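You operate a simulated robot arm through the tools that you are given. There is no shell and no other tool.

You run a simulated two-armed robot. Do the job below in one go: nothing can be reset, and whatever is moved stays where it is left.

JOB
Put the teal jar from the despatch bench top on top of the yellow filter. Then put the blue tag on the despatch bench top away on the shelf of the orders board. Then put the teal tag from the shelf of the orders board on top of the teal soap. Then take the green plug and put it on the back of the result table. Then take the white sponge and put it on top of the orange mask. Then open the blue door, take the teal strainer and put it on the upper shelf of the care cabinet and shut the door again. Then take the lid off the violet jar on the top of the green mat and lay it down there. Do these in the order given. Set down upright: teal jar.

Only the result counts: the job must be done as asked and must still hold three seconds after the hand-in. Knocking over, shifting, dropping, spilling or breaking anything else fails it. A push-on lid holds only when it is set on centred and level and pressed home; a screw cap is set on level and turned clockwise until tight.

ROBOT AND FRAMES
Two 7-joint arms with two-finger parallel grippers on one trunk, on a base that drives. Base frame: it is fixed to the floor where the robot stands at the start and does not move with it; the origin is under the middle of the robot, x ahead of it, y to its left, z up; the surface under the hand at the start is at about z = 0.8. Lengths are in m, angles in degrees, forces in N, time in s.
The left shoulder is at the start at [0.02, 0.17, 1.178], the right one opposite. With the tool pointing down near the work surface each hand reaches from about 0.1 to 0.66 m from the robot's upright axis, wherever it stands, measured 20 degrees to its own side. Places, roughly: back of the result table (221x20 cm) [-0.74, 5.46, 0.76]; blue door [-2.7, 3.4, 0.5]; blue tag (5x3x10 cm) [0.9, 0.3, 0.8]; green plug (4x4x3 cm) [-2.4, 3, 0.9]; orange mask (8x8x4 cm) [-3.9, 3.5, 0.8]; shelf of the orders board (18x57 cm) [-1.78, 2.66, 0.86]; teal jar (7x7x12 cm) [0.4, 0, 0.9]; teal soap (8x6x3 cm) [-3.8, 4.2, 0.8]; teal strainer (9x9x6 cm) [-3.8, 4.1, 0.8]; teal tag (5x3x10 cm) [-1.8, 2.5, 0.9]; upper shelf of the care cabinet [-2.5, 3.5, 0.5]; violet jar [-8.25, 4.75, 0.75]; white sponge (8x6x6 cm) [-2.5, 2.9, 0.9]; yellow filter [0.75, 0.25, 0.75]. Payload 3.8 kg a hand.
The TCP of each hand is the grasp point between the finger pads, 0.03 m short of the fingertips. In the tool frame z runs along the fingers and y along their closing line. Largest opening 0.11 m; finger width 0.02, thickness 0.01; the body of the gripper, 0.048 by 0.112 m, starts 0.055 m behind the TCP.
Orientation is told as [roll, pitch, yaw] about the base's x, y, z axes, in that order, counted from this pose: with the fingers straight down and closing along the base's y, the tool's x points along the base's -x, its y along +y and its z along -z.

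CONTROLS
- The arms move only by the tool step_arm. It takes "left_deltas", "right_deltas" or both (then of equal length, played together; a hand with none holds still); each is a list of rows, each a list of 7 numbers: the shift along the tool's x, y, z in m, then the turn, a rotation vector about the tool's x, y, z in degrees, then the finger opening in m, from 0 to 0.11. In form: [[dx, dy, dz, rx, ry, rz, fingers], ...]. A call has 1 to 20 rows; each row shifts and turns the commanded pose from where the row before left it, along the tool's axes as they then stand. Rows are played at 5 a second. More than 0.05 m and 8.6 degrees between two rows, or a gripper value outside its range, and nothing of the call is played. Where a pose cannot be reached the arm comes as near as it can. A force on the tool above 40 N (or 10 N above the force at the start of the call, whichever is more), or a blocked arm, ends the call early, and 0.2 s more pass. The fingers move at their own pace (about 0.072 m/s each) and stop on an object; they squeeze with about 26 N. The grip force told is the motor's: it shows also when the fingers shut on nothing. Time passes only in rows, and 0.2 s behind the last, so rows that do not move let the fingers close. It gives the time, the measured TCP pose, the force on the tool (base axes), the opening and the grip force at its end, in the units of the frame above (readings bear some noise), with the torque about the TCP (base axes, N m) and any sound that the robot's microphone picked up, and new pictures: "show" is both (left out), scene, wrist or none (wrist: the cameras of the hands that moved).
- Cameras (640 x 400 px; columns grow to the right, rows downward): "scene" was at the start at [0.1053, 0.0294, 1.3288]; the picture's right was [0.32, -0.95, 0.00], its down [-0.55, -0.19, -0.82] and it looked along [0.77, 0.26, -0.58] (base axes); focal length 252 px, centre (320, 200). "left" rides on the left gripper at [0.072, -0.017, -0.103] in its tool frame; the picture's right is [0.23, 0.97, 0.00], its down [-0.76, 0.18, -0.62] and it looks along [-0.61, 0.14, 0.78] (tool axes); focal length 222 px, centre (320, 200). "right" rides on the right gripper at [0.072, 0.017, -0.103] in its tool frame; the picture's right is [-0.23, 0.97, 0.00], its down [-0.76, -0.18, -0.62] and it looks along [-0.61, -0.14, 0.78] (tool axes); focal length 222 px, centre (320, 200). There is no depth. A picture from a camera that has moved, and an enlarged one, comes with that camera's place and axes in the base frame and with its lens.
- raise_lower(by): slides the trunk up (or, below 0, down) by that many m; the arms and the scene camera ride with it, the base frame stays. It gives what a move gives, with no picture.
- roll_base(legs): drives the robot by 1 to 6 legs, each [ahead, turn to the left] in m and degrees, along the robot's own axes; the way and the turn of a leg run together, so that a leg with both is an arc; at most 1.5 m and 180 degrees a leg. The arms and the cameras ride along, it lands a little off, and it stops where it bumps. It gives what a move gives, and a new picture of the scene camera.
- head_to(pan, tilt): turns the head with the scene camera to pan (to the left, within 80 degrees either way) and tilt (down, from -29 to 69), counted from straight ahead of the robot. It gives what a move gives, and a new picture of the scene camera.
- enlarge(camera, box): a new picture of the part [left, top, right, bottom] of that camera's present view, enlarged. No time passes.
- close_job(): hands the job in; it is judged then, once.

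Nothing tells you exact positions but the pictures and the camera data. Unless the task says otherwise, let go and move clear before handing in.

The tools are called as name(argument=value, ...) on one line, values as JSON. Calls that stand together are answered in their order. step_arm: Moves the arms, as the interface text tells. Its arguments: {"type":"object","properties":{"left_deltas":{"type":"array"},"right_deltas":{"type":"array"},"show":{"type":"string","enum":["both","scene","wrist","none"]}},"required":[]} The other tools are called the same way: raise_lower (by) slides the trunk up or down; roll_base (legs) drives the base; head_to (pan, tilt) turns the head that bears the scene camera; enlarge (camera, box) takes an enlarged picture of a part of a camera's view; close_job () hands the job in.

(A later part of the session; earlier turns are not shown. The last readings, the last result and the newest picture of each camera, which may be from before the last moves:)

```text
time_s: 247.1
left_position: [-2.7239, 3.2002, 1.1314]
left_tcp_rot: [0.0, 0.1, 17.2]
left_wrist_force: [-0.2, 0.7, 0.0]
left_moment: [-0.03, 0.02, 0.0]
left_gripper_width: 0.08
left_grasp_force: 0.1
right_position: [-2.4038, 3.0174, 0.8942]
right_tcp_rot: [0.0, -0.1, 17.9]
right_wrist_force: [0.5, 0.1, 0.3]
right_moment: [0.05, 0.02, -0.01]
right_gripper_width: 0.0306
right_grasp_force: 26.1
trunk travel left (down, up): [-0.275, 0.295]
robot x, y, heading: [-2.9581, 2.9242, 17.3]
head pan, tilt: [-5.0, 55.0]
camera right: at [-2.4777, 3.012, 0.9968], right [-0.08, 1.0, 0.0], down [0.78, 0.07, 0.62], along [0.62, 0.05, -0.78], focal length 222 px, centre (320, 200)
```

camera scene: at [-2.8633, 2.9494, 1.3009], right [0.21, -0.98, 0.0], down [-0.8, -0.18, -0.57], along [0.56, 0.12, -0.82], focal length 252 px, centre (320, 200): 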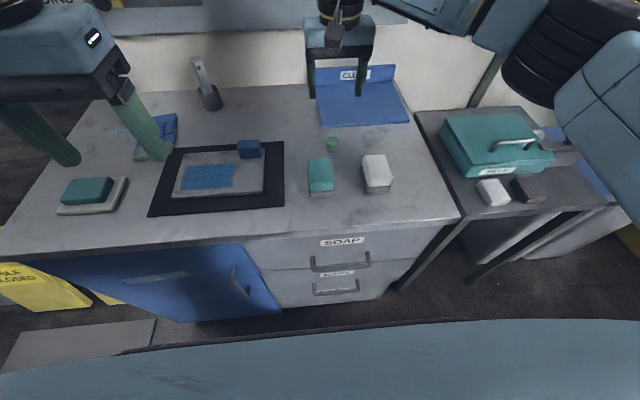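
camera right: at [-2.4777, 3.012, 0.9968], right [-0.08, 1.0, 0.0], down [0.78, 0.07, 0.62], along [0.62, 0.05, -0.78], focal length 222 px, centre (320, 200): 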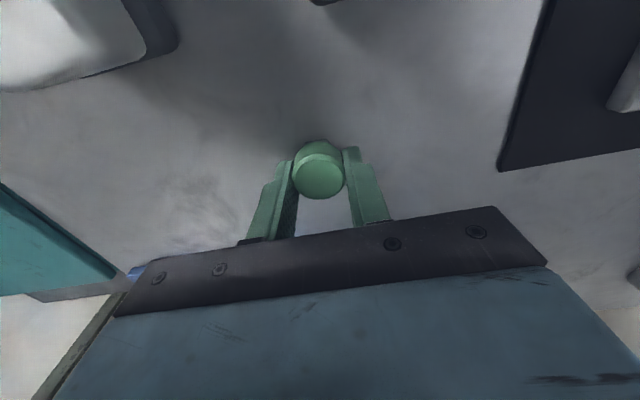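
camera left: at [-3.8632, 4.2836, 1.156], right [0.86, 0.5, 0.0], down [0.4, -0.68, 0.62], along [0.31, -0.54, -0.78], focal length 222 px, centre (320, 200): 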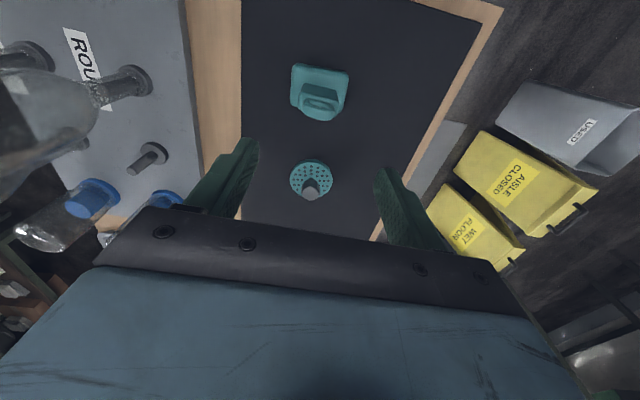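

The plug is gripped (31 mm). I lift it, retract and start the drive back around to the result table.

step_arm(right_deltas=[[0, 0, -0.03, 0, 0, 0, 0.02], [0, 0, -0.04, 0, 0, 0, 0.02], [0, 0, -0.045, 0, 0, 0, 0.02], [0, 0, -0.045, 0, 0, 0, 0.02], [0, 0, -0.045, 0, 0, 0, 0.02], [0, 0, -0.045, 0, 0, 0, 0.02], [0.035, -0.03, 0, 0, 0, 0, 0.02], [0.035, -0.03, 0, 0, 0, 0, 0.02], [0.035, -0.03, 0, 0, 0, 0, 0.02], [0.035, -0.03, 0, 0, 0, 0, 0.02], [0.035, -0.03, 0, 0, 0, 0, 0.02]], show="wrist")

raise_lower(by=0.2)

roll_base(legs=[[-1.45, 0], [0, 90], [1.2, 0], [1.1, 0]])

```text
time_s: 249.5
left_position: [-2.7244, 3.1997, 1.1318]
left_tcp_rot: [0.0, 0.2, 17.2]
left_wrist_force: [0.5, -0.4, -0.5]
left_moment: [0.01, 0.0, 0.04]
left_gripper_width: 0.0799
left_grasp_force: 0.0
right_position: [-2.5271, 2.8185, 1.1444]
right_tcp_rot: [0.0, -0.1, 17.9]
right_wrist_force: [0.2, 0.2, -0.4]
right_moment: [0.04, 0.01, 0.01]
right_gripper_width: 0.0309
right_grasp_force: 25.9
trunk travel left (down, up): [-0.275, 0.295]
robot x, y, heading: [-2.9544, 2.9236, 17.3]
head pan, tilt: [-5.0, 55.0]
camera right: at [-2.6014, 2.8146, 1.2466], right [-0.08, 1.0, 0.0], down [0.78, 0.06, 0.63], along [0.62, 0.05, -0.78], focal length 222 px, centre (320, 200)
```

right: 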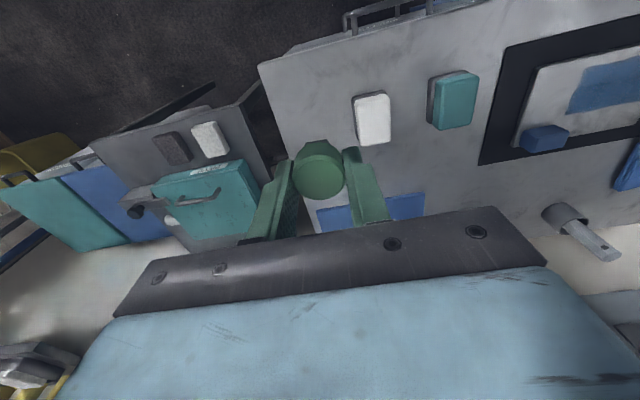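

```text
time_s: 251.7
left_position: [-2.7243, 3.1994, 1.3311]
left_tcp_rot: [0.0, 0.2, 17.3]
left_wrist_force: [-0.4, -0.1, -0.2]
left_moment: [0.05, 0.01, 0.02]
left_gripper_width: 0.0801
left_grasp_force: 0.0
right_position: [-2.5275, 2.8224, 1.3442]
right_tcp_rot: [-0.1, 0.0, 17.9]
right_wrist_force: [0.1, -0.6, -0.5]
right_moment: [-0.03, -0.03, -0.02]
right_gripper_width: 0.0307
right_grasp_force: 26.4
trunk travel left (down, up): [-0.475, 0.095]
robot x, y, heading: [-2.9527, 2.9264, 17.4]
head pan, tilt: [-5.0, 55.0]
```

```text
time_s: 273.7
left_position: [-5.3347, 4.9038, 1.3331]
left_tcp_rot: [-0.1, 0.3, 108.0]
left_wrist_force: [-0.6, -0.3, 0.2]
left_moment: [0.03, 0.0, 0.01]
left_gripper_width: 0.08
left_grasp_force: 0.1
right_position: [-4.959, 5.1063, 1.3435]
right_tcp_rot: [0.0, -0.1, 108.7]
right_wrist_force: [0.4, -0.8, -0.3]
right_moment: [-0.02, 0.02, -0.01]
right_gripper_width: 0.0305
right_grasp_force: 26.0
trunk travel left (down, up): [-0.475, 0.095]
robot x, y, heading: [-5.0583, 4.6771, 108.1]
head pan, tilt: [-5.0, 55.0]
camera scene: at [-5.0798, 4.7672, 1.5008], right [0.97, 0.23, 0.0], down [0.19, -0.8, -0.57], along [-0.13, 0.56, -0.82], focal length 252 px, centre (320, 200)
```

scene: 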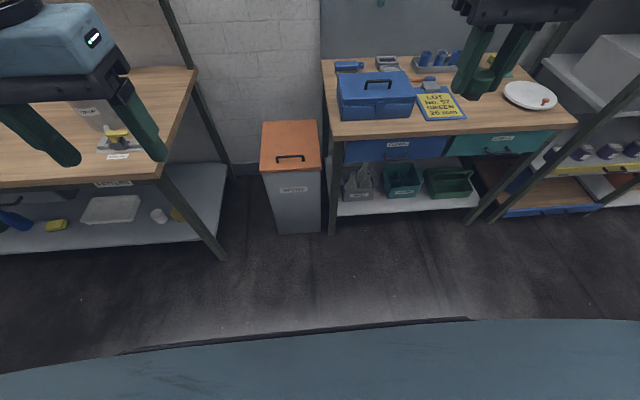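

roll_base(legs=[[0, -90.6], [1.5, 0], [1.5, 0]])

head_to(pan=0, tilt=30)

```text
time_s: 291.9
left_position: [-1.9549, 5.8046, 1.3318]
left_tcp_rot: [-0.1, 0.3, 16.1]
left_wrist_force: [-0.8, -0.7, 0.9]
left_moment: [-0.02, -0.04, -0.02]
left_gripper_width: 0.08
left_grasp_force: 0.0
right_position: [-1.7649, 5.4224, 1.3445]
right_tcp_rot: [0.0, 0.0, 16.8]
right_wrist_force: [0.8, 0.0, -0.2]
right_moment: [0.01, 0.02, 0.0]
right_gripper_width: 0.0298
right_grasp_force: 26.0
trunk travel left (down, up): [-0.475, 0.095]
robot x, y, heading: [-2.1917, 5.5338, 16.4]
head pan, tilt: [-5.0, 55.0]
camera scene: at [-2.0986, 5.5565, 1.5008], right [0.19, -0.98, 0.0], down [-0.8, -0.16, -0.57], along [0.56, 0.11, -0.82], focal length 252 px, centre (320, 200)
```

scene: 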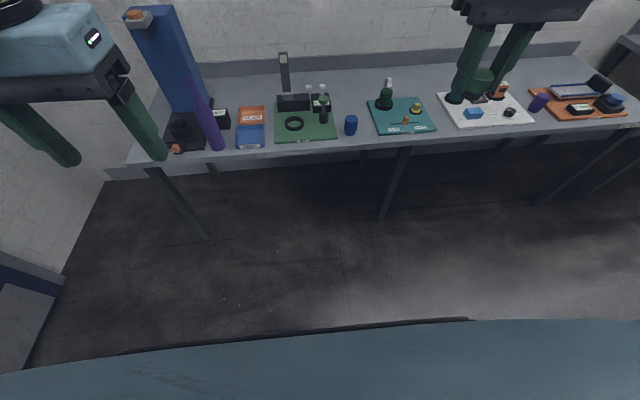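

```text
time_s: 292.8
left_position: [-1.9546, 5.8044, 1.3324]
left_tcp_rot: [0.0, 0.2, 16.1]
left_wrist_force: [1.3, -0.2, 0.2]
left_moment: [-0.01, 0.0, -0.04]
left_gripper_width: 0.0798
left_grasp_force: 0.0
right_position: [-1.7653, 5.4226, 1.3437]
right_tcp_rot: [-0.1, -0.2, 16.7]
right_wrist_force: [0.5, 0.0, -1.4]
right_moment: [0.03, 0.02, 0.0]
right_gripper_width: 0.0302
right_grasp_force: 26.6
trunk travel left (down, up): [-0.475, 0.095]
robot x, y, heading: [-2.1892, 5.5359, 16.1]
head pan, tilt: [0.0, 30.0]
camera scene: at [-2.0826, 5.5677, 1.5368], right [0.28, -0.96, 0.0], down [-0.48, -0.14, -0.87], along [0.83, 0.24, -0.5], focal length 252 px, centre (320, 200)
```

scene: 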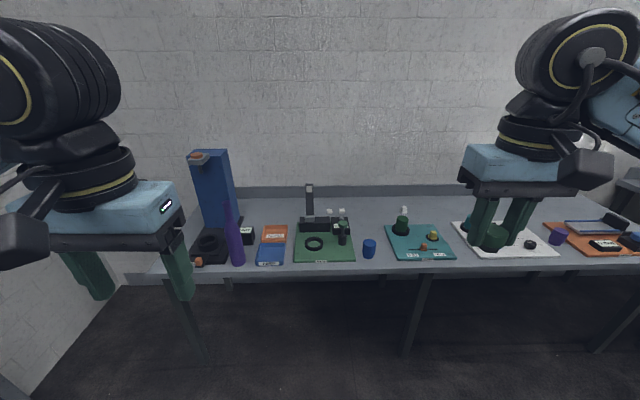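

The back half of the result table is clear. I'll stand close to its edge turned partly sideways so the right arm reaches the back strip.

roll_base(legs=[[0, -12.8], [0.58, 0], [0, 59.3]])

head_to(pan=-45, tilt=40)

```text
time_s: 299.5
left_position: [-1.6479, 5.9266, 1.3323]
left_tcp_rot: [0.1, 0.2, 62.2]
left_wrist_force: [0.1, 0.6, 0.1]
left_moment: [0.01, 0.01, 0.01]
left_gripper_width: 0.0801
left_grasp_force: 0.0
right_position: [-1.2402, 5.8, 1.3434]
right_tcp_rot: [0.0, 0.0, 63.0]
right_wrist_force: [-0.8, -0.3, -0.6]
right_moment: [0.0, -0.02, 0.03]
right_gripper_width: 0.03
right_grasp_force: 25.9
trunk travel left (down, up): [-0.475, 0.095]
robot x, y, heading: [-1.6109, 5.57, 62.4]
head pan, tilt: [0.0, 30.0]
camera scene: at [-1.5644, 5.6701, 1.5369], right [0.89, -0.46, 0.0], down [-0.23, -0.44, -0.87], along [0.4, 0.77, -0.5], focal length 252 px, centre (320, 200)
```

scene: 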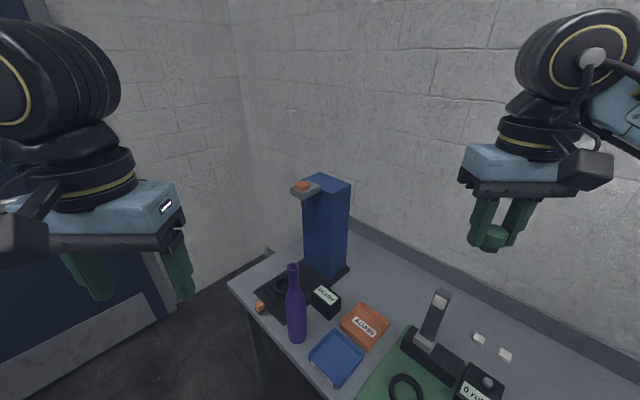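

```text
time_s: 300.6
left_position: [-1.6477, 5.9272, 1.3319]
left_tcp_rot: [-0.1, 0.2, 62.2]
left_wrist_force: [0.0, 0.2, 0.3]
left_moment: [0.04, 0.0, -0.01]
left_gripper_width: 0.0798
left_grasp_force: 0.1
right_position: [-1.2414, 5.7994, 1.3432]
right_tcp_rot: [0.1, -0.1, 63.0]
right_wrist_force: [0.4, -1.1, -0.4]
right_moment: [-0.02, 0.02, 0.02]
right_gripper_width: 0.0299
right_grasp_force: 25.9
trunk travel left (down, up): [-0.475, 0.095]
robot x, y, heading: [-1.6172, 5.5691, 62.5]
head pan, tilt: [-45.0, 40.0]
camera scene: at [-1.525, 5.6154, 1.5215], right [0.3, -0.95, 0.0], down [-0.61, -0.19, -0.77], along [0.73, 0.23, -0.64], focal length 252 px, centre (320, 200)
```

scene: 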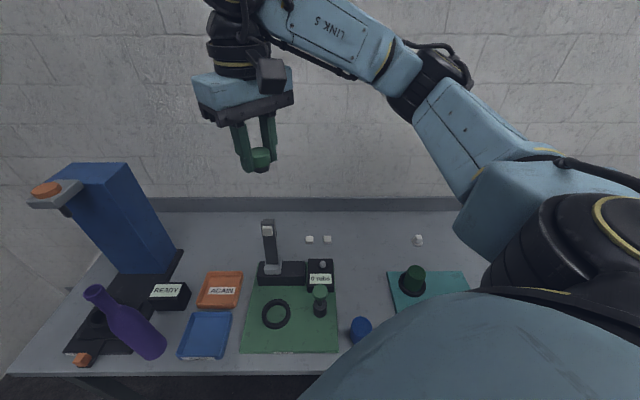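

The spot between the small white pieces at the back is free. I edge a few centimetres closer, then reach out high.

roll_base(legs=[[0.08, 0]])

enlarge(camera="scene", box=[220, 180, 480, 380])

```text
time_s: 301.7
left_position: [-1.6109, 5.9974, 1.3319]
left_tcp_rot: [0.1, 0.2, 62.3]
left_wrist_force: [-0.4, 0.9, -0.2]
left_moment: [-0.02, 0.02, 0.01]
left_gripper_width: 0.0797
left_grasp_force: 0.0
right_position: [-1.2019, 5.8715, 1.3452]
right_tcp_rot: [0.1, -0.1, 63.0]
right_wrist_force: [-0.1, -1.1, -0.3]
right_moment: [-0.05, -0.01, 0.02]
right_gripper_width: 0.0295
right_grasp_force: 25.8
trunk travel left (down, up): [-0.475, 0.095]
robot x, y, heading: [-1.5784, 5.6407, 62.3]
head pan, tilt: [-45.0, 40.0]
camera scene: at [-1.4877, 5.6865, 1.5215], right [0.3, -0.95, 0.0], down [-0.61, -0.19, -0.77], along [0.73, 0.23, -0.64], focal length 252 px, centre (320, 200)
```

scene: 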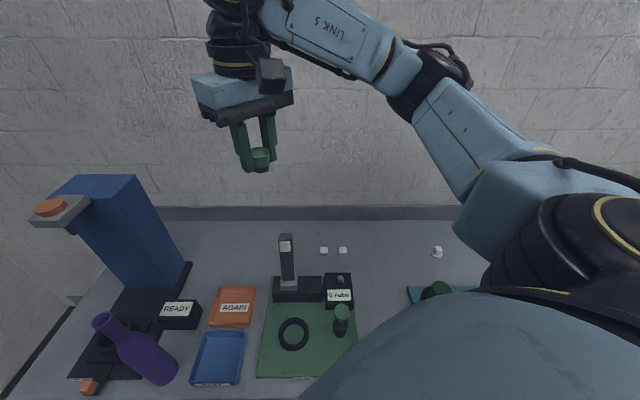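

```text
2.00 times, centred on (350, 280) of scene
camera zoom: at [-1.4877, 5.6865, 1.5215], right [0.3, -0.95, 0.0], down [-0.61, -0.19, -0.77], along [0.73, 0.23, -0.64], focal length 504 px, centre (260, 40)
```

zoom: 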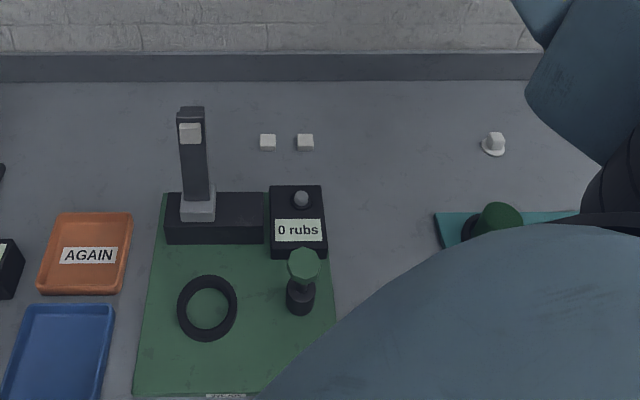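

Target spot: about (-0.839, 5.675). I extend the right arm out over the table while high.

step_arm(right_deltas=[[0.001, -0.0412, 0, 0, 0, 0, 0.02], [0.001, -0.0412, 0, 0, 0, 0, 0.02], [0.001, -0.0412, 0, 0, 0, 0, 0.02], [0.001, -0.0412, 0, 0, 0, 0, 0.02], [0.001, -0.0412, 0, 0, 0, 0, 0.02], [0.001, -0.0412, 0, 0, 0, 0, 0.02], [0.001, -0.0412, 0, 0, 0, 0, 0.02], [0.001, -0.0412, 0, 0, 0, 0, 0.02], [0.001, -0.0412, 0, 0, 0, 0, 0.02], [0.001, -0.0412, 0, 0, 0, 0, 0.02], [0, 0, 0, 0, 0, 0, 0.02]])

```text
time_s: 304.1
left_position: [-1.6106, 5.9971, 1.3325]
left_tcp_rot: [0.0, 0.2, 62.2]
left_wrist_force: [0.4, 0.2, 0.3]
left_moment: [-0.02, -0.02, 0.03]
left_gripper_width: 0.0797
left_grasp_force: 0.1
right_position: [-0.9311, 5.7016, 1.3391]
right_tcp_rot: [-0.1, -0.1, 62.9]
right_wrist_force: [0.3, 0.1, -0.5]
right_moment: [0.01, 0.01, 0.04]
right_gripper_width: 0.0297
right_grasp_force: 26.3
right hand out of reach, approached as far as the arm can: row 8, 9, 10
trunk travel left (down, up): [-0.475, 0.095]
robot x, y, heading: [-1.581, 5.6385, 62.5]
head pan, tilt: [-45.0, 40.0]
camera scene: at [-1.4883, 5.686, 1.5215], right [0.3, -0.95, 0.0], down [-0.61, -0.19, -0.77], along [0.73, 0.23, -0.64], focal length 252 px, centre (320, 200)
camera right: at [-0.9786, 5.6459, 1.441], right [-0.76, 0.65, 0.0], down [0.5, 0.6, 0.63], along [0.4, 0.48, -0.78], focal length 222 px, centre (320, 200)
```

scene: 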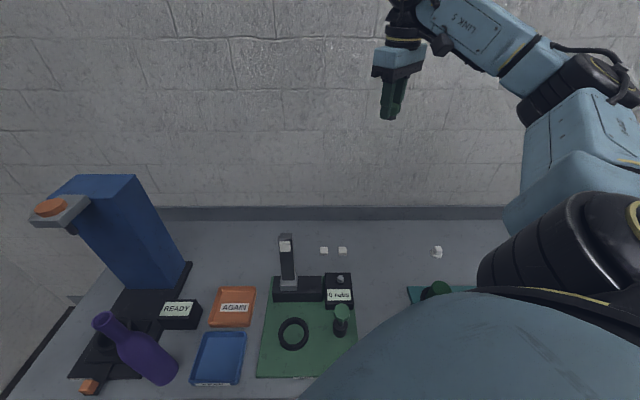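
right: 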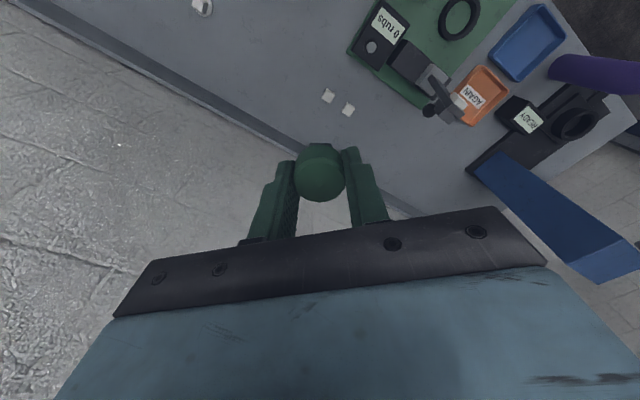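

At this height the arm falls short; lower down it reaches further. I lower the trunk with the arm out and continue.

raise_lower(by=-0.3)

step_arm(right_deltas=[[0, 0, 0.04, 0, 0, 0, 0.02], [0, 0, 0.04, 0, 0, 0, 0.02], [0.005, -0.03, 0, 0, 0, 0, 0.02], [0.005, -0.03, 0, 0, 0, 0, 0.02], [0.005, -0.03, 0, 0, 0, 0, 0.02], [0, 0, 0, 0, 0, 0, 0.02]])

```text
time_s: 307.1
left_position: [-1.6094, 5.9971, 1.0326]
left_tcp_rot: [0.0, 0.2, 62.4]
left_wrist_force: [0.5, -0.4, -0.5]
left_moment: [-0.04, -0.01, -0.01]
left_gripper_width: 0.0797
left_grasp_force: 0.0
right_position: [-0.9306, 5.702, 1.0384]
right_tcp_rot: [0.0, -0.3, 62.8]
right_wrist_force: [-0.2, -0.6, -0.3]
right_moment: [0.01, 0.03, -0.02]
right_gripper_width: 0.0297
right_grasp_force: 26.2
trunk travel left (down, up): [-0.175, 0.395]
robot x, y, heading: [-1.5837, 5.6389, 62.5]
head pan, tilt: [-45.0, 40.0]
```

```text
time_s: 308.5
left_position: [-1.6114, 5.9984, 1.0328]
left_tcp_rot: [0.0, 0.2, 62.3]
left_wrist_force: [-0.2, 0.0, -0.5]
left_moment: [-0.03, 0.01, 0.02]
left_gripper_width: 0.0803
left_grasp_force: 0.1
right_position: [-0.9339, 5.6865, 0.9583]
right_tcp_rot: [-0.3, -0.2, 62.6]
right_wrist_force: [-1.0, -0.4, -0.3]
right_moment: [0.03, 0.01, -0.01]
right_gripper_width: 0.0295
right_grasp_force: 25.6
right hand out of reach, approached as far as the arm can: row 3, 4, 5
trunk travel left (down, up): [-0.175, 0.395]
robot x, y, heading: [-1.5817, 5.64, 62.7]
head pan, tilt: [-45.0, 40.0]
camera scene: at [-1.4882, 5.6857, 1.2215], right [0.3, -0.95, 0.0], down [-0.61, -0.19, -0.77], along [0.73, 0.23, -0.64], focal length 252 px, centre (320, 200)
camera right: at [-0.9819, 5.6311, 1.061], right [-0.76, 0.65, 0.0], down [0.51, 0.59, 0.63], along [0.41, 0.47, -0.78], focal length 222 px, centre (320, 200)
```

scene: 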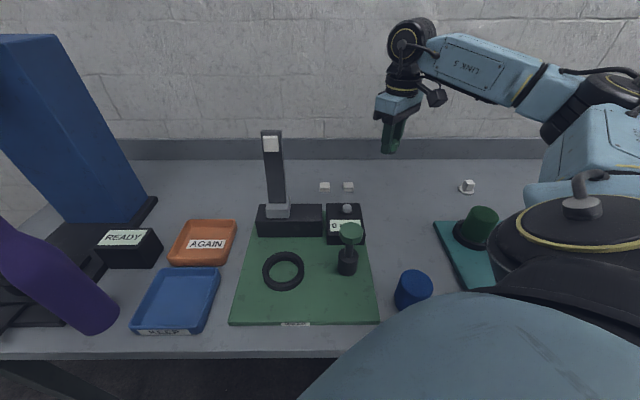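
right: 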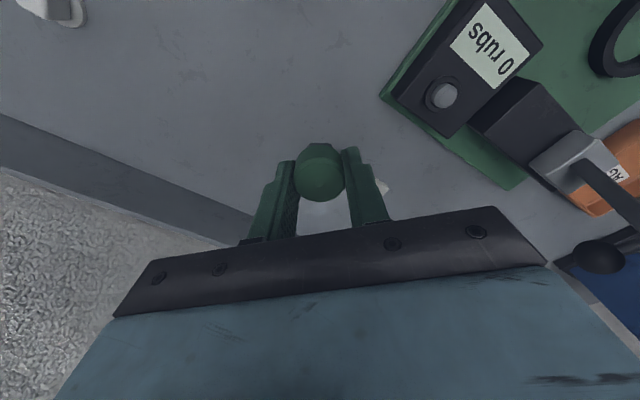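

step_arm(right_deltas=[[0, 0, 0.04, 0, 0, 0, 0.02], [0, 0, 0.04, 0, 0, 0, 0.02], [0, 0, 0.03, 0, 0, 0, 0.02], [0.005, -0.03, 0, 0, 0, 0, 0.02], [0.005, -0.03, 0, 0, 0, 0, 0.02], [0.005, -0.03, 0, 0, 0, 0, 0.02], [0, 0, 0, 0, 0, 0, 0.02]])

enlarge(camera="scene", box=[300, 100, 500, 220])

```text
time_s: 310.1
left_position: [-1.6111, 5.997, 1.0305]
left_tcp_rot: [0.0, 0.2, 62.3]
left_wrist_force: [0.5, -0.2, -0.3]
left_moment: [-0.01, 0.0, -0.02]
left_gripper_width: 0.0799
left_grasp_force: 0.1
right_position: [-0.9369, 5.6804, 0.8476]
right_tcp_rot: [-0.3, -0.3, 62.7]
right_wrist_force: [1.0, -0.6, -0.9]
right_moment: [-0.01, 0.01, -0.06]
right_gripper_width: 0.0297
right_grasp_force: 26.2
right hand out of reach, approached as far as the arm can: row 4, 5, 6
trunk travel left (down, up): [-0.175, 0.395]
robot x, y, heading: [-1.5777, 5.6408, 62.5]
head pan, tilt: [-45.0, 40.0]
camera scene: at [-1.4882, 5.6857, 1.2215], right [0.3, -0.95, 0.0], down [-0.61, -0.19, -0.77], along [0.73, 0.23, -0.64], focal length 252 px, centre (320, 200)
camera right: at [-0.9844, 5.625, 0.9495], right [-0.76, 0.65, 0.0], down [0.5, 0.59, 0.63], along [0.41, 0.48, -0.78], focal length 222 px, centre (320, 200)
```

scene: 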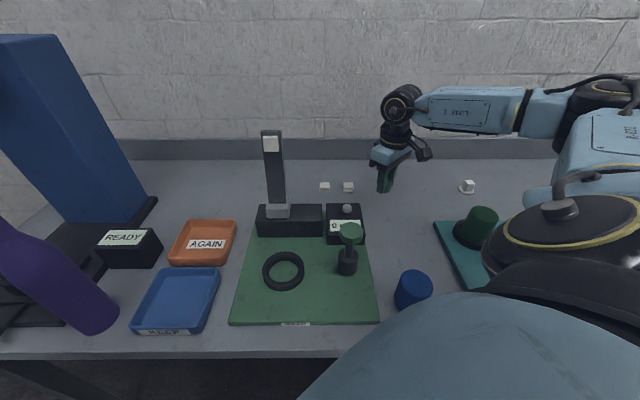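
right: 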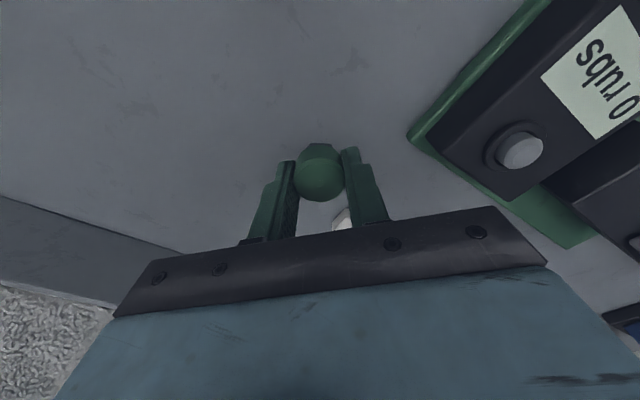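

```text
3.20 times, centred on (400, 160) of scene
camera zoom: at [-1.4882, 5.6857, 1.2215], right [0.3, -0.95, 0.0], down [-0.61, -0.19, -0.77], along [0.73, 0.23, -0.64], focal length 806 px, centre (64, 328)
```

zoom: 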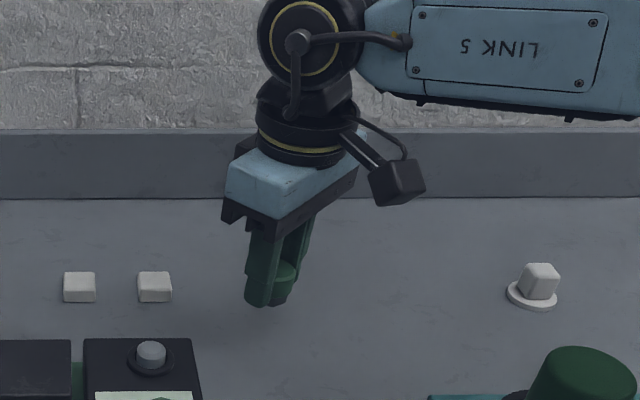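

The hand stops short of the back strip; a wrist limit may be the cause. I turn the hand to line up with the arm's direction and try to extend again.

step_arm(right_deltas=[[0, 0, 0, 0, 0, 7.5, 0.02], [0, 0, 0, 0, 0, 7.5, 0.02], [0, 0, 0, 0, 0, 7.5, 0.02], [0, 0, 0, 0, 0, 7.5, 0.02], [0, 0, 0, 0, 0, 7.5, 0.02], [0, 0, 0, 0, 0, 7.5, 0.02], [-0.03, 0, 0, 0, 0, 0, 0.02], [-0.03, 0, 0, 0, 0, 0, 0.02], [0, 0, 0, 0, 0, 0, 0.02]])

```text
time_s: 312.1
left_position: [-1.6106, 5.9977, 1.0328]
left_tcp_rot: [0.1, 0.2, 62.3]
left_wrist_force: [-0.2, -0.3, 0.2]
left_moment: [-0.02, 0.02, 0.03]
left_gripper_width: 0.0801
left_grasp_force: 0.1
right_position: [-0.8799, 5.6998, 0.8475]
right_tcp_rot: [-0.1, -0.1, 17.9]
right_wrist_force: [-0.4, 0.2, -0.3]
right_moment: [-0.02, 0.01, -0.01]
right_gripper_width: 0.0297
right_grasp_force: 26.1
trunk travel left (down, up): [-0.175, 0.395]
robot x, y, heading: [-1.5789, 5.6411, 62.2]
head pan, tilt: [-45.0, 40.0]
camera scene: at [-1.4883, 5.6856, 1.2216], right [0.3, -0.95, 0.0], down [-0.61, -0.19, -0.77], along [0.73, 0.23, -0.64], focal length 252 px, centre (320, 200)
camera right: at [-0.9526, 5.6933, 0.9498], right [-0.08, 1.0, 0.0], down [0.78, 0.06, 0.62], along [0.62, 0.05, -0.78], focal length 222 px, centre (320, 200)
```

scene: 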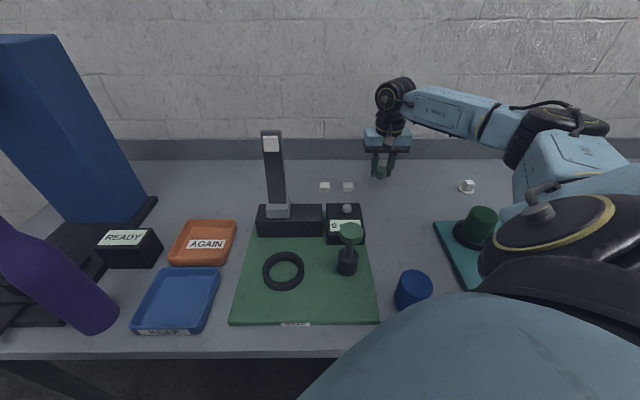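
right: 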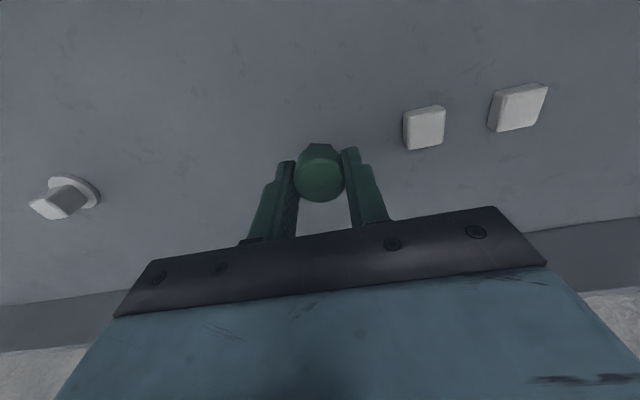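

That did it. I extend a little further, then lower the plug towards the table.

step_arm(right_deltas=[[-0.018, -0.02, 0, 0, 0, 0, 0.02], [-0.022, -0.02, 0, 0, 0, 0, 0.02], [0, 0, 0.02, 0, 0, 0, 0.02], [0, 0, 0.015, 0, 0, 0, 0.02], [0, 0, 0, 0, 0, 0, 0.02]], show="wrist")

step_arm(right_deltas=[[0, 0, 0.004, 0, 0, 0, 0.02], [0, 0, 0.004, 0, 0, 0, 0.02]], show="none")

```text
time_s: 313.3
left_position: [-1.6118, 5.9985, 1.0313]
left_tcp_rot: [0.0, 0.2, 62.4]
left_wrist_force: [-0.7, -0.1, 0.5]
left_moment: [0.0, -0.02, 0.01]
left_gripper_width: 0.0802
left_grasp_force: 0.0
right_position: [-0.8292, 5.6736, 0.812]
right_tcp_rot: [0.1, -0.1, 17.8]
right_wrist_force: [0.2, 0.0, 0.6]
right_moment: [0.01, -0.02, 0.02]
right_gripper_width: 0.0296
right_grasp_force: 26.0
trunk travel left (down, up): [-0.175, 0.395]
robot x, y, heading: [-1.5762, 5.6415, 62.4]
head pan, tilt: [-45.0, 40.0]
camera right: at [-0.9025, 5.6678, 0.9145], right [-0.08, 1.0, 0.0], down [0.78, 0.06, 0.62], along [0.62, 0.05, -0.78], focal length 222 px, centre (320, 200)
```

right: 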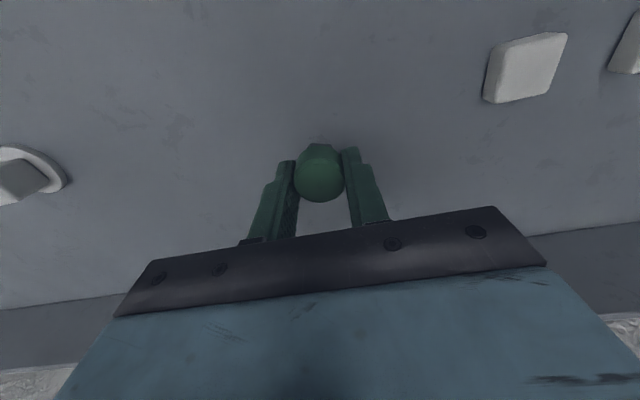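

```text
time_s: 313.9
left_position: [-1.6106, 5.9971, 1.0328]
left_tcp_rot: [0.0, 0.1, 62.3]
left_wrist_force: [-0.3, 0.1, -1.0]
left_moment: [0.0, -0.04, -0.01]
left_gripper_width: 0.08
left_grasp_force: 0.1
right_position: [-0.8287, 5.6734, 0.8045]
right_tcp_rot: [0.1, -0.2, 17.9]
right_wrist_force: [0.0, 0.3, -1.1]
right_moment: [0.0, -0.02, -0.01]
right_gripper_width: 0.0294
right_grasp_force: 26.0
trunk travel left (down, up): [-0.175, 0.395]
robot x, y, heading: [-1.5759, 5.6398, 62.1]
head pan, tilt: [-45.0, 40.0]
```

step_arm(right_deltas=[[0, 0, 0.002, 0, 0, 0, 0.02], [0, 0, 0.002, 0, 0, 0, 0.02]], show="none")

step_arm(right_deltas=[[0, 0, 0.002, 0, 0, 0, 0.02], [0, 0, 0.001, 0, 0, 0, 0.02]], show="none")

step_arm(right_deltas=[[0, 0, 0.002, 0, 0, 0, 0.02], [0, 0, 0, 0, 0, 0, 0.02]], show="none")

```text
time_s: 314.5
left_position: [-1.6107, 5.9972, 1.0315]
left_tcp_rot: [0.0, 0.2, 62.3]
left_wrist_force: [0.6, -0.2, 0.5]
left_moment: [0.0, 0.01, -0.01]
left_gripper_width: 0.0801
left_grasp_force: 0.0
right_position: [-0.8288, 5.6736, 0.7993]
right_tcp_rot: [0.1, -0.1, 18.0]
right_wrist_force: [-0.1, -0.7, -0.4]
right_moment: [-0.02, -0.02, -0.02]
right_gripper_width: 0.03
right_grasp_force: 25.4
trunk travel left (down, up): [-0.175, 0.395]
robot x, y, heading: [-1.5818, 5.6364, 62.3]
head pan, tilt: [-45.0, 40.0]
```

```text
time_s: 315.1
left_position: [-1.6112, 5.9982, 1.0325]
left_tcp_rot: [-0.1, 0.2, 62.3]
left_wrist_force: [0.6, -0.1, 0.7]
left_moment: [0.0, 0.0, -0.04]
left_gripper_width: 0.0801
left_grasp_force: 0.2
right_position: [-0.8283, 5.6725, 0.7971]
right_tcp_rot: [0.1, -0.1, 17.9]
right_wrist_force: [-0.4, -0.1, -0.3]
right_moment: [0.02, -0.01, -0.02]
right_gripper_width: 0.0296
right_grasp_force: 25.9
trunk travel left (down, up): [-0.175, 0.395]
robot x, y, heading: [-1.5802, 5.6404, 62.3]
head pan, tilt: [-45.0, 40.0]
```

```text
time_s: 315.7
left_position: [-1.6113, 5.9986, 1.0327]
left_tcp_rot: [0.0, 0.1, 62.2]
left_wrist_force: [0.2, -0.1, 0.1]
left_moment: [-0.01, 0.01, 0.01]
left_gripper_width: 0.0801
left_grasp_force: 0.1
right_position: [-0.8294, 5.6742, 0.7944]
right_tcp_rot: [0.0, -0.1, 18.0]
right_wrist_force: [0.3, -0.1, -0.7]
right_moment: [0.0, 0.0, 0.01]
right_gripper_width: 0.0298
right_grasp_force: 25.7
trunk travel left (down, up): [-0.175, 0.395]
robot x, y, heading: [-1.5834, 5.643, 62.4]
head pan, tilt: [-45.0, 40.0]
```

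step_arm(right_deltas=[[0, 0, 0.002, 0, 0, 0, 0.02], [0, 0, 0, 0, 0, 0, 0.02]], show="none")

step_arm(right_deltas=[[0, 0, 0.002, 0, 0, 0, 0.02], [0, 0, 0, 0, 0, 0, 0.02]], show="wrist")

```text
time_s: 316.3
left_position: [-1.6104, 5.9986, 1.0331]
left_tcp_rot: [0.0, 0.1, 62.3]
left_wrist_force: [-0.1, -0.9, 0.7]
left_moment: [-0.01, -0.02, -0.01]
left_gripper_width: 0.0801
left_grasp_force: 0.1
right_position: [-0.8282, 5.6739, 0.7945]
right_tcp_rot: [0.1, -0.2, 17.8]
right_wrist_force: [-0.4, -0.4, 6.7]
right_moment: [-0.03, 0.08, -0.01]
right_gripper_width: 0.0297
right_grasp_force: 26.3
trunk travel left (down, up): [-0.175, 0.395]
robot x, y, heading: [-1.5792, 5.6397, 62.3]
head pan, tilt: [-45.0, 40.0]
```

```text
time_s: 316.9
left_position: [-1.6116, 5.9968, 1.0327]
left_tcp_rot: [-0.2, 0.2, 62.3]
left_wrist_force: [0.0, -0.5, -0.5]
left_moment: [-0.01, 0.04, 0.02]
left_gripper_width: 0.0801
left_grasp_force: 0.1
right_position: [-0.8273, 5.6737, 0.794]
right_tcp_rot: [0.2, -0.4, 17.8]
right_wrist_force: [2.6, -0.6, 19.5]
right_moment: [-0.09, -0.07, 0.01]
right_gripper_width: 0.0295
right_grasp_force: 25.5
trunk travel left (down, up): [-0.175, 0.395]
robot x, y, heading: [-1.5791, 5.6424, 62.5]
head pan, tilt: [-45.0, 40.0]
camera right: at [-0.9031, 5.6681, 0.8961], right [-0.08, 1.0, 0.0], down [0.78, 0.06, 0.63], along [0.63, 0.05, -0.78], focal length 222 px, centre (320, 200)
```

right: 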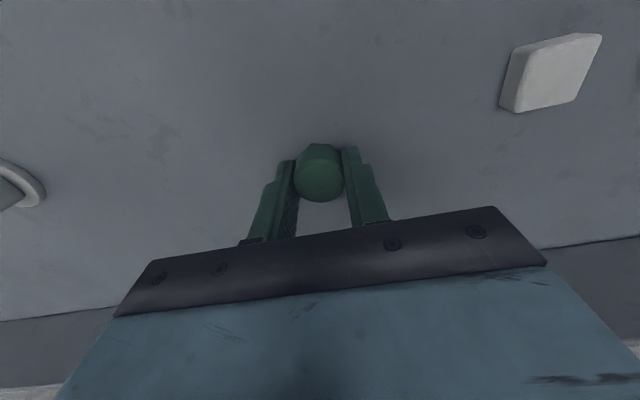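

Contact with the table. I ease up, release the plug and rise straight up.

step_arm(right_deltas=[[0, 0, -0.002, 0, 0, 0, 0.02], [0, 0, 0, 0, 0, 0, 0.035], [0, 0, 0, 0, 0, 0, 0.05], [0, 0, 0, 0, 0, 0, 0.06], [0, 0, 0, 0, 0, 0, 0.06], [0, 0, -0.02, 0, 0, 0, 0.06], [0, 0, -0.03, 0, 0, 0, 0.06], [0, 0, -0.04, 0, 0, 0, 0.06], [0, 0, -0.045, 0, 0, 0, 0.06], [0, 0, 0, 0, 0, 0, 0.06]])

enlarge(camera="scene", box=[300, 120, 500, 240])

```text
time_s: 319.1
left_position: [-1.6111, 5.9959, 1.0324]
left_tcp_rot: [0.0, 0.2, 62.3]
left_wrist_force: [0.0, 0.3, 1.1]
left_moment: [0.0, -0.01, 0.01]
left_gripper_width: 0.0801
left_grasp_force: 0.1
right_position: [-0.8284, 5.6723, 0.9284]
right_tcp_rot: [0.0, -0.1, 17.9]
right_wrist_force: [-0.3, -0.1, 0.5]
right_moment: [0.03, 0.01, -0.04]
right_gripper_width: 0.0601
right_grasp_force: 0.0
trunk travel left (down, up): [-0.175, 0.395]
robot x, y, heading: [-1.5758, 5.6411, 62.3]
head pan, tilt: [-45.0, 40.0]
camera scene: at [-1.4881, 5.6856, 1.2215], right [0.3, -0.95, 0.0], down [-0.61, -0.19, -0.77], along [0.73, 0.23, -0.64], focal length 252 px, centre (320, 200)
camera right: at [-0.9023, 5.6672, 1.0305], right [-0.08, 1.0, 0.0], down [0.78, 0.06, 0.62], along [0.62, 0.05, -0.78], focal length 222 px, centre (320, 200)
```

scene: 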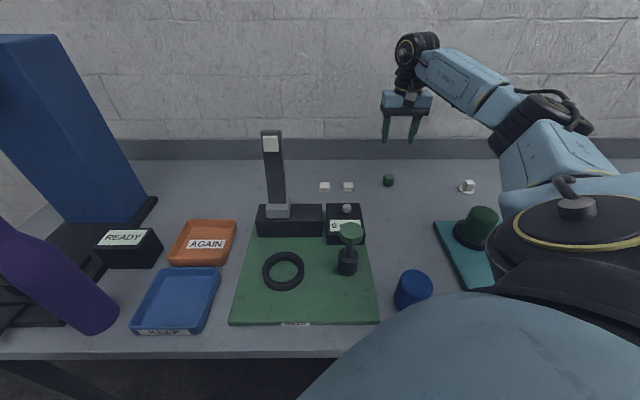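
right: 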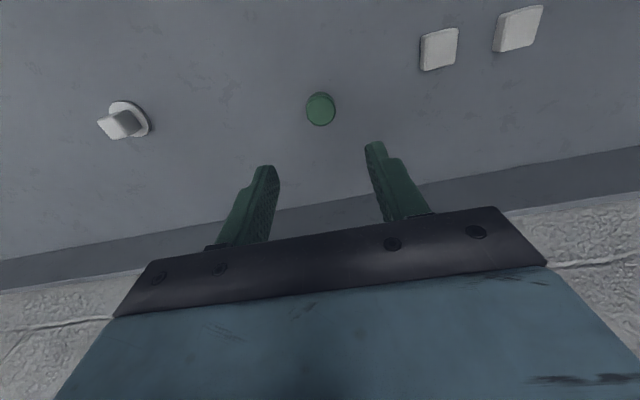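

```text
3.20 times, centred on (400, 180) of scene
camera zoom: at [-1.4881, 5.6856, 1.2215], right [0.3, -0.95, 0.0], down [-0.61, -0.19, -0.77], along [0.73, 0.23, -0.64], focal length 806 px, centre (64, 264)
```

zoom: 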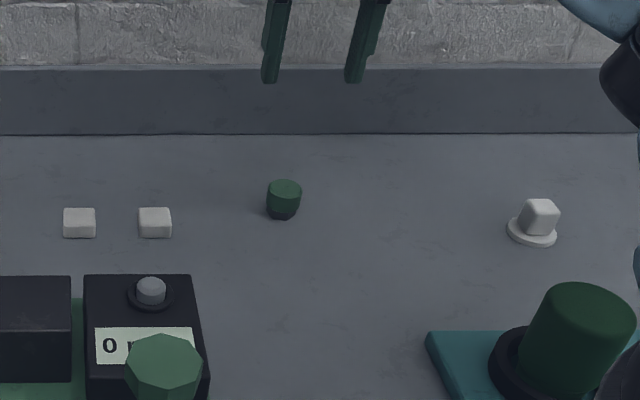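

The plug stands on the back of the result table. I raise up, pull the right arm in and turn the hand back.

raise_lower(by=0.3)

step_arm(right_deltas=[[0.0296, 0.0309, 0, 0, 0, 0, 0.08], [0.0296, 0.0309, 0, 0, 0, 0, 0.08], [0.0296, 0.0309, 0, 0, 0, 0, 0.08], [0.0296, 0.0309, 0, 0, 0, 0, 0.08], [0.0296, 0.0309, 0, 0, 0, 0, 0.08], [0.0296, 0.0309, 0, 0, 0, 0, 0.08], [0.0296, 0.0309, 0, 0, 0, 0, 0.08], [0.0296, 0.0309, 0, 0, 0, 0, 0.08], [0.0296, 0.0309, 0, 0, 0, 0, 0.08], [0.0296, 0.0309, 0, 0, 0, 0, 0.08], [0, 0, 0, 0, 0, -7.4, 0.08], [0, 0, 0, 0, 0, -7.4, 0.08], [0, 0, 0, 0, 0, -7.4, 0.08], [0, 0, 0, 0, 0, -7.4, 0.08], [0, 0, 0, 0, 0, -7.4, 0.08], [0, 0, 0, 0, 0, -7.4, 0.08], [0, 0, 0, 0, 0, 0, 0.08]], show="scene")

```text
time_s: 322.1
left_position: [-1.6106, 5.9968, 1.3323]
left_tcp_rot: [0.1, 0.1, 62.2]
left_wrist_force: [-0.1, -0.2, -0.2]
left_moment: [0.01, -0.02, -0.04]
left_gripper_width: 0.08
left_grasp_force: 0.1
right_position: [-0.828, 5.6733, 1.2283]
right_tcp_rot: [0.2, -0.1, 17.9]
right_wrist_force: [0.0, 0.2, -0.1]
right_moment: [0.02, 0.0, 0.03]
right_gripper_width: 0.0602
right_grasp_force: 0.1
trunk travel left (down, up): [-0.475, 0.095]
robot x, y, heading: [-1.5804, 5.6402, 62.3]
head pan, tilt: [-45.0, 40.0]
```

```text
time_s: 325.7
left_position: [-1.6119, 5.9968, 1.3336]
left_tcp_rot: [-0.1, 0.1, 62.2]
left_wrist_force: [0.1, -0.7, -1.4]
left_moment: [0.0, -0.01, -0.01]
left_gripper_width: 0.0799
left_grasp_force: 0.0
right_position: [-1.2049, 5.8757, 1.2276]
right_tcp_rot: [-0.1, 0.0, 62.4]
right_wrist_force: [0.4, 0.4, 0.3]
right_moment: [-0.02, -0.02, 0.0]
right_gripper_width: 0.0797
right_grasp_force: 0.0
trunk travel left (down, up): [-0.475, 0.095]
robot x, y, heading: [-1.5819, 5.6407, 62.8]
head pan, tilt: [-45.0, 40.0]
camera scene: at [-1.4882, 5.6858, 1.5215], right [0.3, -0.95, 0.0], down [-0.61, -0.19, -0.77], along [0.73, 0.23, -0.64], focal length 252 px, centre (320, 200)
```

scene: 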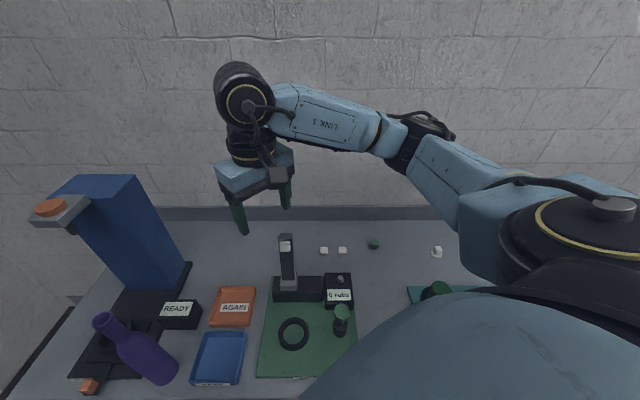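

roll_base(legs=[[-0.15, 0], [0, 131], [1.5, 0], [1.5, 0], [0.5, 0]])

```text
time_s: 349.2
left_position: [-5.2813, 4.3503, 1.3322]
left_tcp_rot: [-0.1, 0.1, -165.4]
left_wrist_force: [0.1, -0.3, -0.3]
left_moment: [-0.02, 0.0, -0.01]
left_gripper_width: 0.0802
left_grasp_force: 0.0
right_position: [-5.4655, 4.7302, 1.2275]
right_tcp_rot: [-0.1, 0.0, -165.3]
right_wrist_force: [-0.6, -0.5, 0.2]
right_moment: [-0.03, -0.04, -0.01]
right_gripper_width: 0.0801
right_grasp_force: 0.2
trunk travel left (down, up): [-0.475, 0.095]
robot x, y, heading: [-5.0377, 4.6076, -165.3]
head pan, tilt: [-45.0, 40.0]
camera scene: at [-5.1318, 4.6506, 1.5215], right [0.5, 0.86, 0.0], down [0.56, -0.32, -0.77], along [-0.66, 0.39, -0.64], focal length 252 px, centre (320, 200)
```

scene: 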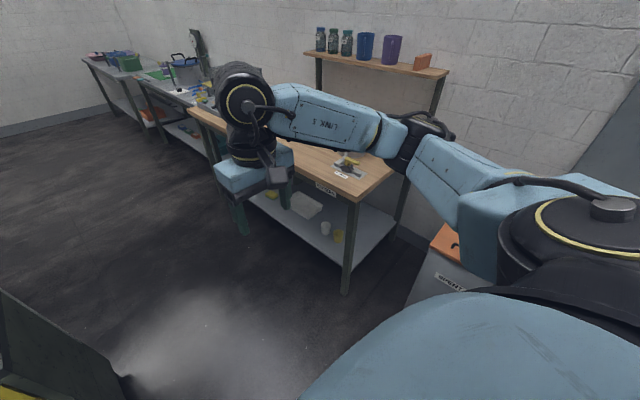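

roll_base(legs=[[0, 93], [1.2, 0], [1.03, 0], [0, 90], [1.25, 0]])

head_to(pan=0, tilt=45)

```text
time_s: 373.9
left_position: [-2.9368, 3.1244, 1.3334]
left_tcp_rot: [0.0, 0.2, 17.3]
left_wrist_force: [-0.9, 0.1, 0.2]
left_moment: [0.0, -0.04, -0.02]
left_gripper_width: 0.0801
left_grasp_force: 0.1
right_position: [-2.7346, 2.7517, 1.2285]
right_tcp_rot: [-0.1, -0.1, 17.3]
right_wrist_force: [0.5, 0.0, -0.6]
right_moment: [-0.02, 0.01, 0.01]
right_gripper_width: 0.0798
right_grasp_force: 0.1
trunk travel left (down, up): [-0.475, 0.095]
robot x, y, heading: [-3.1692, 2.8493, 17.4]
head pan, tilt: [-45.0, 40.0]
camera scene: at [-3.0702, 2.8182, 1.5215], right [-0.46, -0.89, 0.0], down [-0.57, 0.3, -0.77], along [0.68, -0.35, -0.64], focal length 252 px, centre (320, 200)
```

scene: 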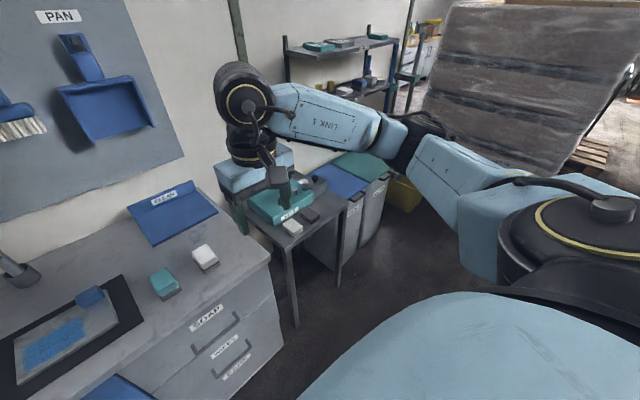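

```text
time_s: 375.1
left_position: [-2.9364, 3.1237, 1.3317]
left_tcp_rot: [0.0, 0.2, 17.3]
left_wrist_force: [0.4, 0.9, 0.9]
left_moment: [0.01, 0.03, 0.0]
left_gripper_width: 0.0802
left_grasp_force: 0.1
right_position: [-2.7359, 2.7522, 1.228]
right_tcp_rot: [-0.1, -0.1, 17.2]
right_wrist_force: [-0.5, 0.7, 0.3]
right_moment: [0.01, 0.01, -0.02]
right_gripper_width: 0.08
right_grasp_force: 0.0
trunk travel left (down, up): [-0.475, 0.095]
robot x, y, heading: [-3.1636, 2.8486, 17.4]
head pan, tilt: [0.0, 45.0]
camera scene: at [-3.0681, 2.8818, 1.5143], right [0.3, -0.95, 0.0], down [-0.67, -0.21, -0.71], along [0.67, 0.21, -0.71], focal length 252 px, centre (320, 200)
```

scene: 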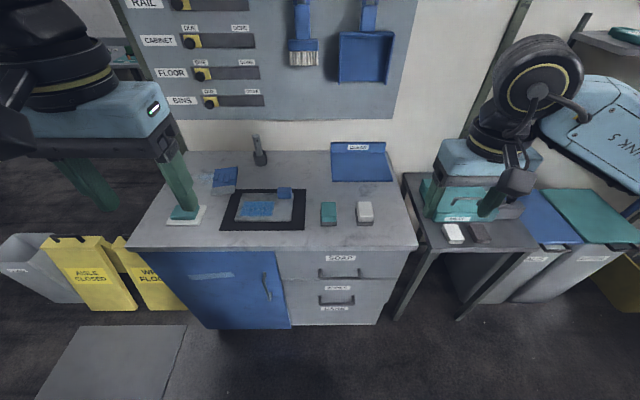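

The sponge is still in place. I roll a bit closer, lower the trunk, and move the right hand over the white sponge.

roll_base(legs=[[0.19, 0]])

raise_lower(by=-0.2)

head_to(pan=-5, tilt=55)

enlarge(camera="scene", box=[280, 130, 460, 250])

```text
time_s: 376.6
left_position: [-2.7553, 3.1801, 1.3327]
left_tcp_rot: [-0.1, 0.1, 17.3]
left_wrist_force: [0.3, -0.7, 1.0]
left_moment: [-0.02, 0.02, -0.03]
left_gripper_width: 0.08
left_grasp_force: 0.0
right_position: [-2.5552, 2.809, 1.2277]
right_tcp_rot: [-0.1, -0.1, 17.3]
right_wrist_force: [0.8, -0.7, 0.4]
right_moment: [0.02, 0.01, -0.02]
right_gripper_width: 0.08
right_grasp_force: 0.0
trunk travel left (down, up): [-0.475, 0.095]
robot x, y, heading: [-2.9853, 2.9039, 17.6]
head pan, tilt: [0.0, 45.0]
camera scene: at [-2.8874, 2.9387, 1.5142], right [0.3, -0.95, 0.0], down [-0.67, -0.21, -0.71], along [0.67, 0.21, -0.71], focal length 252 px, centre (320, 200)
```

scene: 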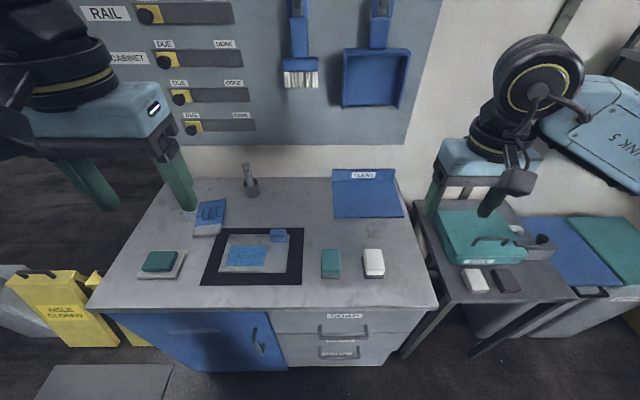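

```text
time_s: 378.8
left_position: [-2.7567, 3.1818, 1.133]
left_tcp_rot: [0.0, 0.1, 17.3]
left_wrist_force: [0.6, -0.1, -0.7]
left_moment: [0.0, -0.02, 0.0]
left_gripper_width: 0.0801
left_grasp_force: 0.2
right_position: [-2.5546, 2.8089, 1.0281]
right_tcp_rot: [-0.2, -0.2, 17.2]
right_wrist_force: [-0.9, -0.2, 0.1]
right_moment: [-0.04, -0.04, 0.02]
right_gripper_width: 0.0798
right_grasp_force: 0.1
trunk travel left (down, up): [-0.275, 0.295]
robot x, y, heading: [-2.9843, 2.9097, 17.7]
head pan, tilt: [0.0, 45.0]
```

```text
time_s: 379.5
left_position: [-2.7571, 3.1808, 1.133]
left_tcp_rot: [0.1, 0.1, 17.3]
left_wrist_force: [-0.7, -0.1, -0.2]
left_moment: [-0.02, -0.01, -0.01]
left_gripper_width: 0.08
left_grasp_force: 0.1
right_position: [-2.5553, 2.8078, 1.0282]
right_tcp_rot: [-0.1, -0.2, 17.3]
right_wrist_force: [0.3, 0.1, -0.9]
right_moment: [0.01, 0.01, 0.01]
right_gripper_width: 0.08
right_grasp_force: 0.0
trunk travel left (down, up): [-0.275, 0.295]
robot x, y, heading: [-2.9816, 2.9058, 17.4]
head pan, tilt: [-5.0, 55.0]
camera scene: at [-2.8951, 2.9298, 1.3009], right [0.22, -0.98, 0.0], down [-0.8, -0.18, -0.57], along [0.56, 0.12, -0.82], focal length 252 px, centre (320, 200)
```

scene: 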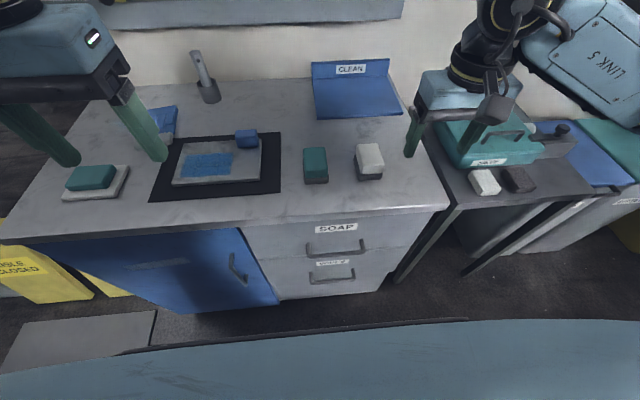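

```text
3.33 times, centred on (370, 190) of scene
camera zoom: at [-2.8951, 2.9298, 1.3009], right [0.22, -0.98, 0.0], down [-0.8, -0.18, -0.57], along [0.56, 0.12, -0.82], focal length 840 px, centre (153, 233)
```

zoom: 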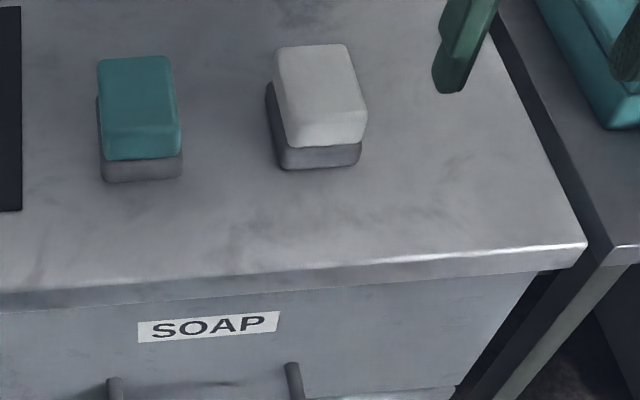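

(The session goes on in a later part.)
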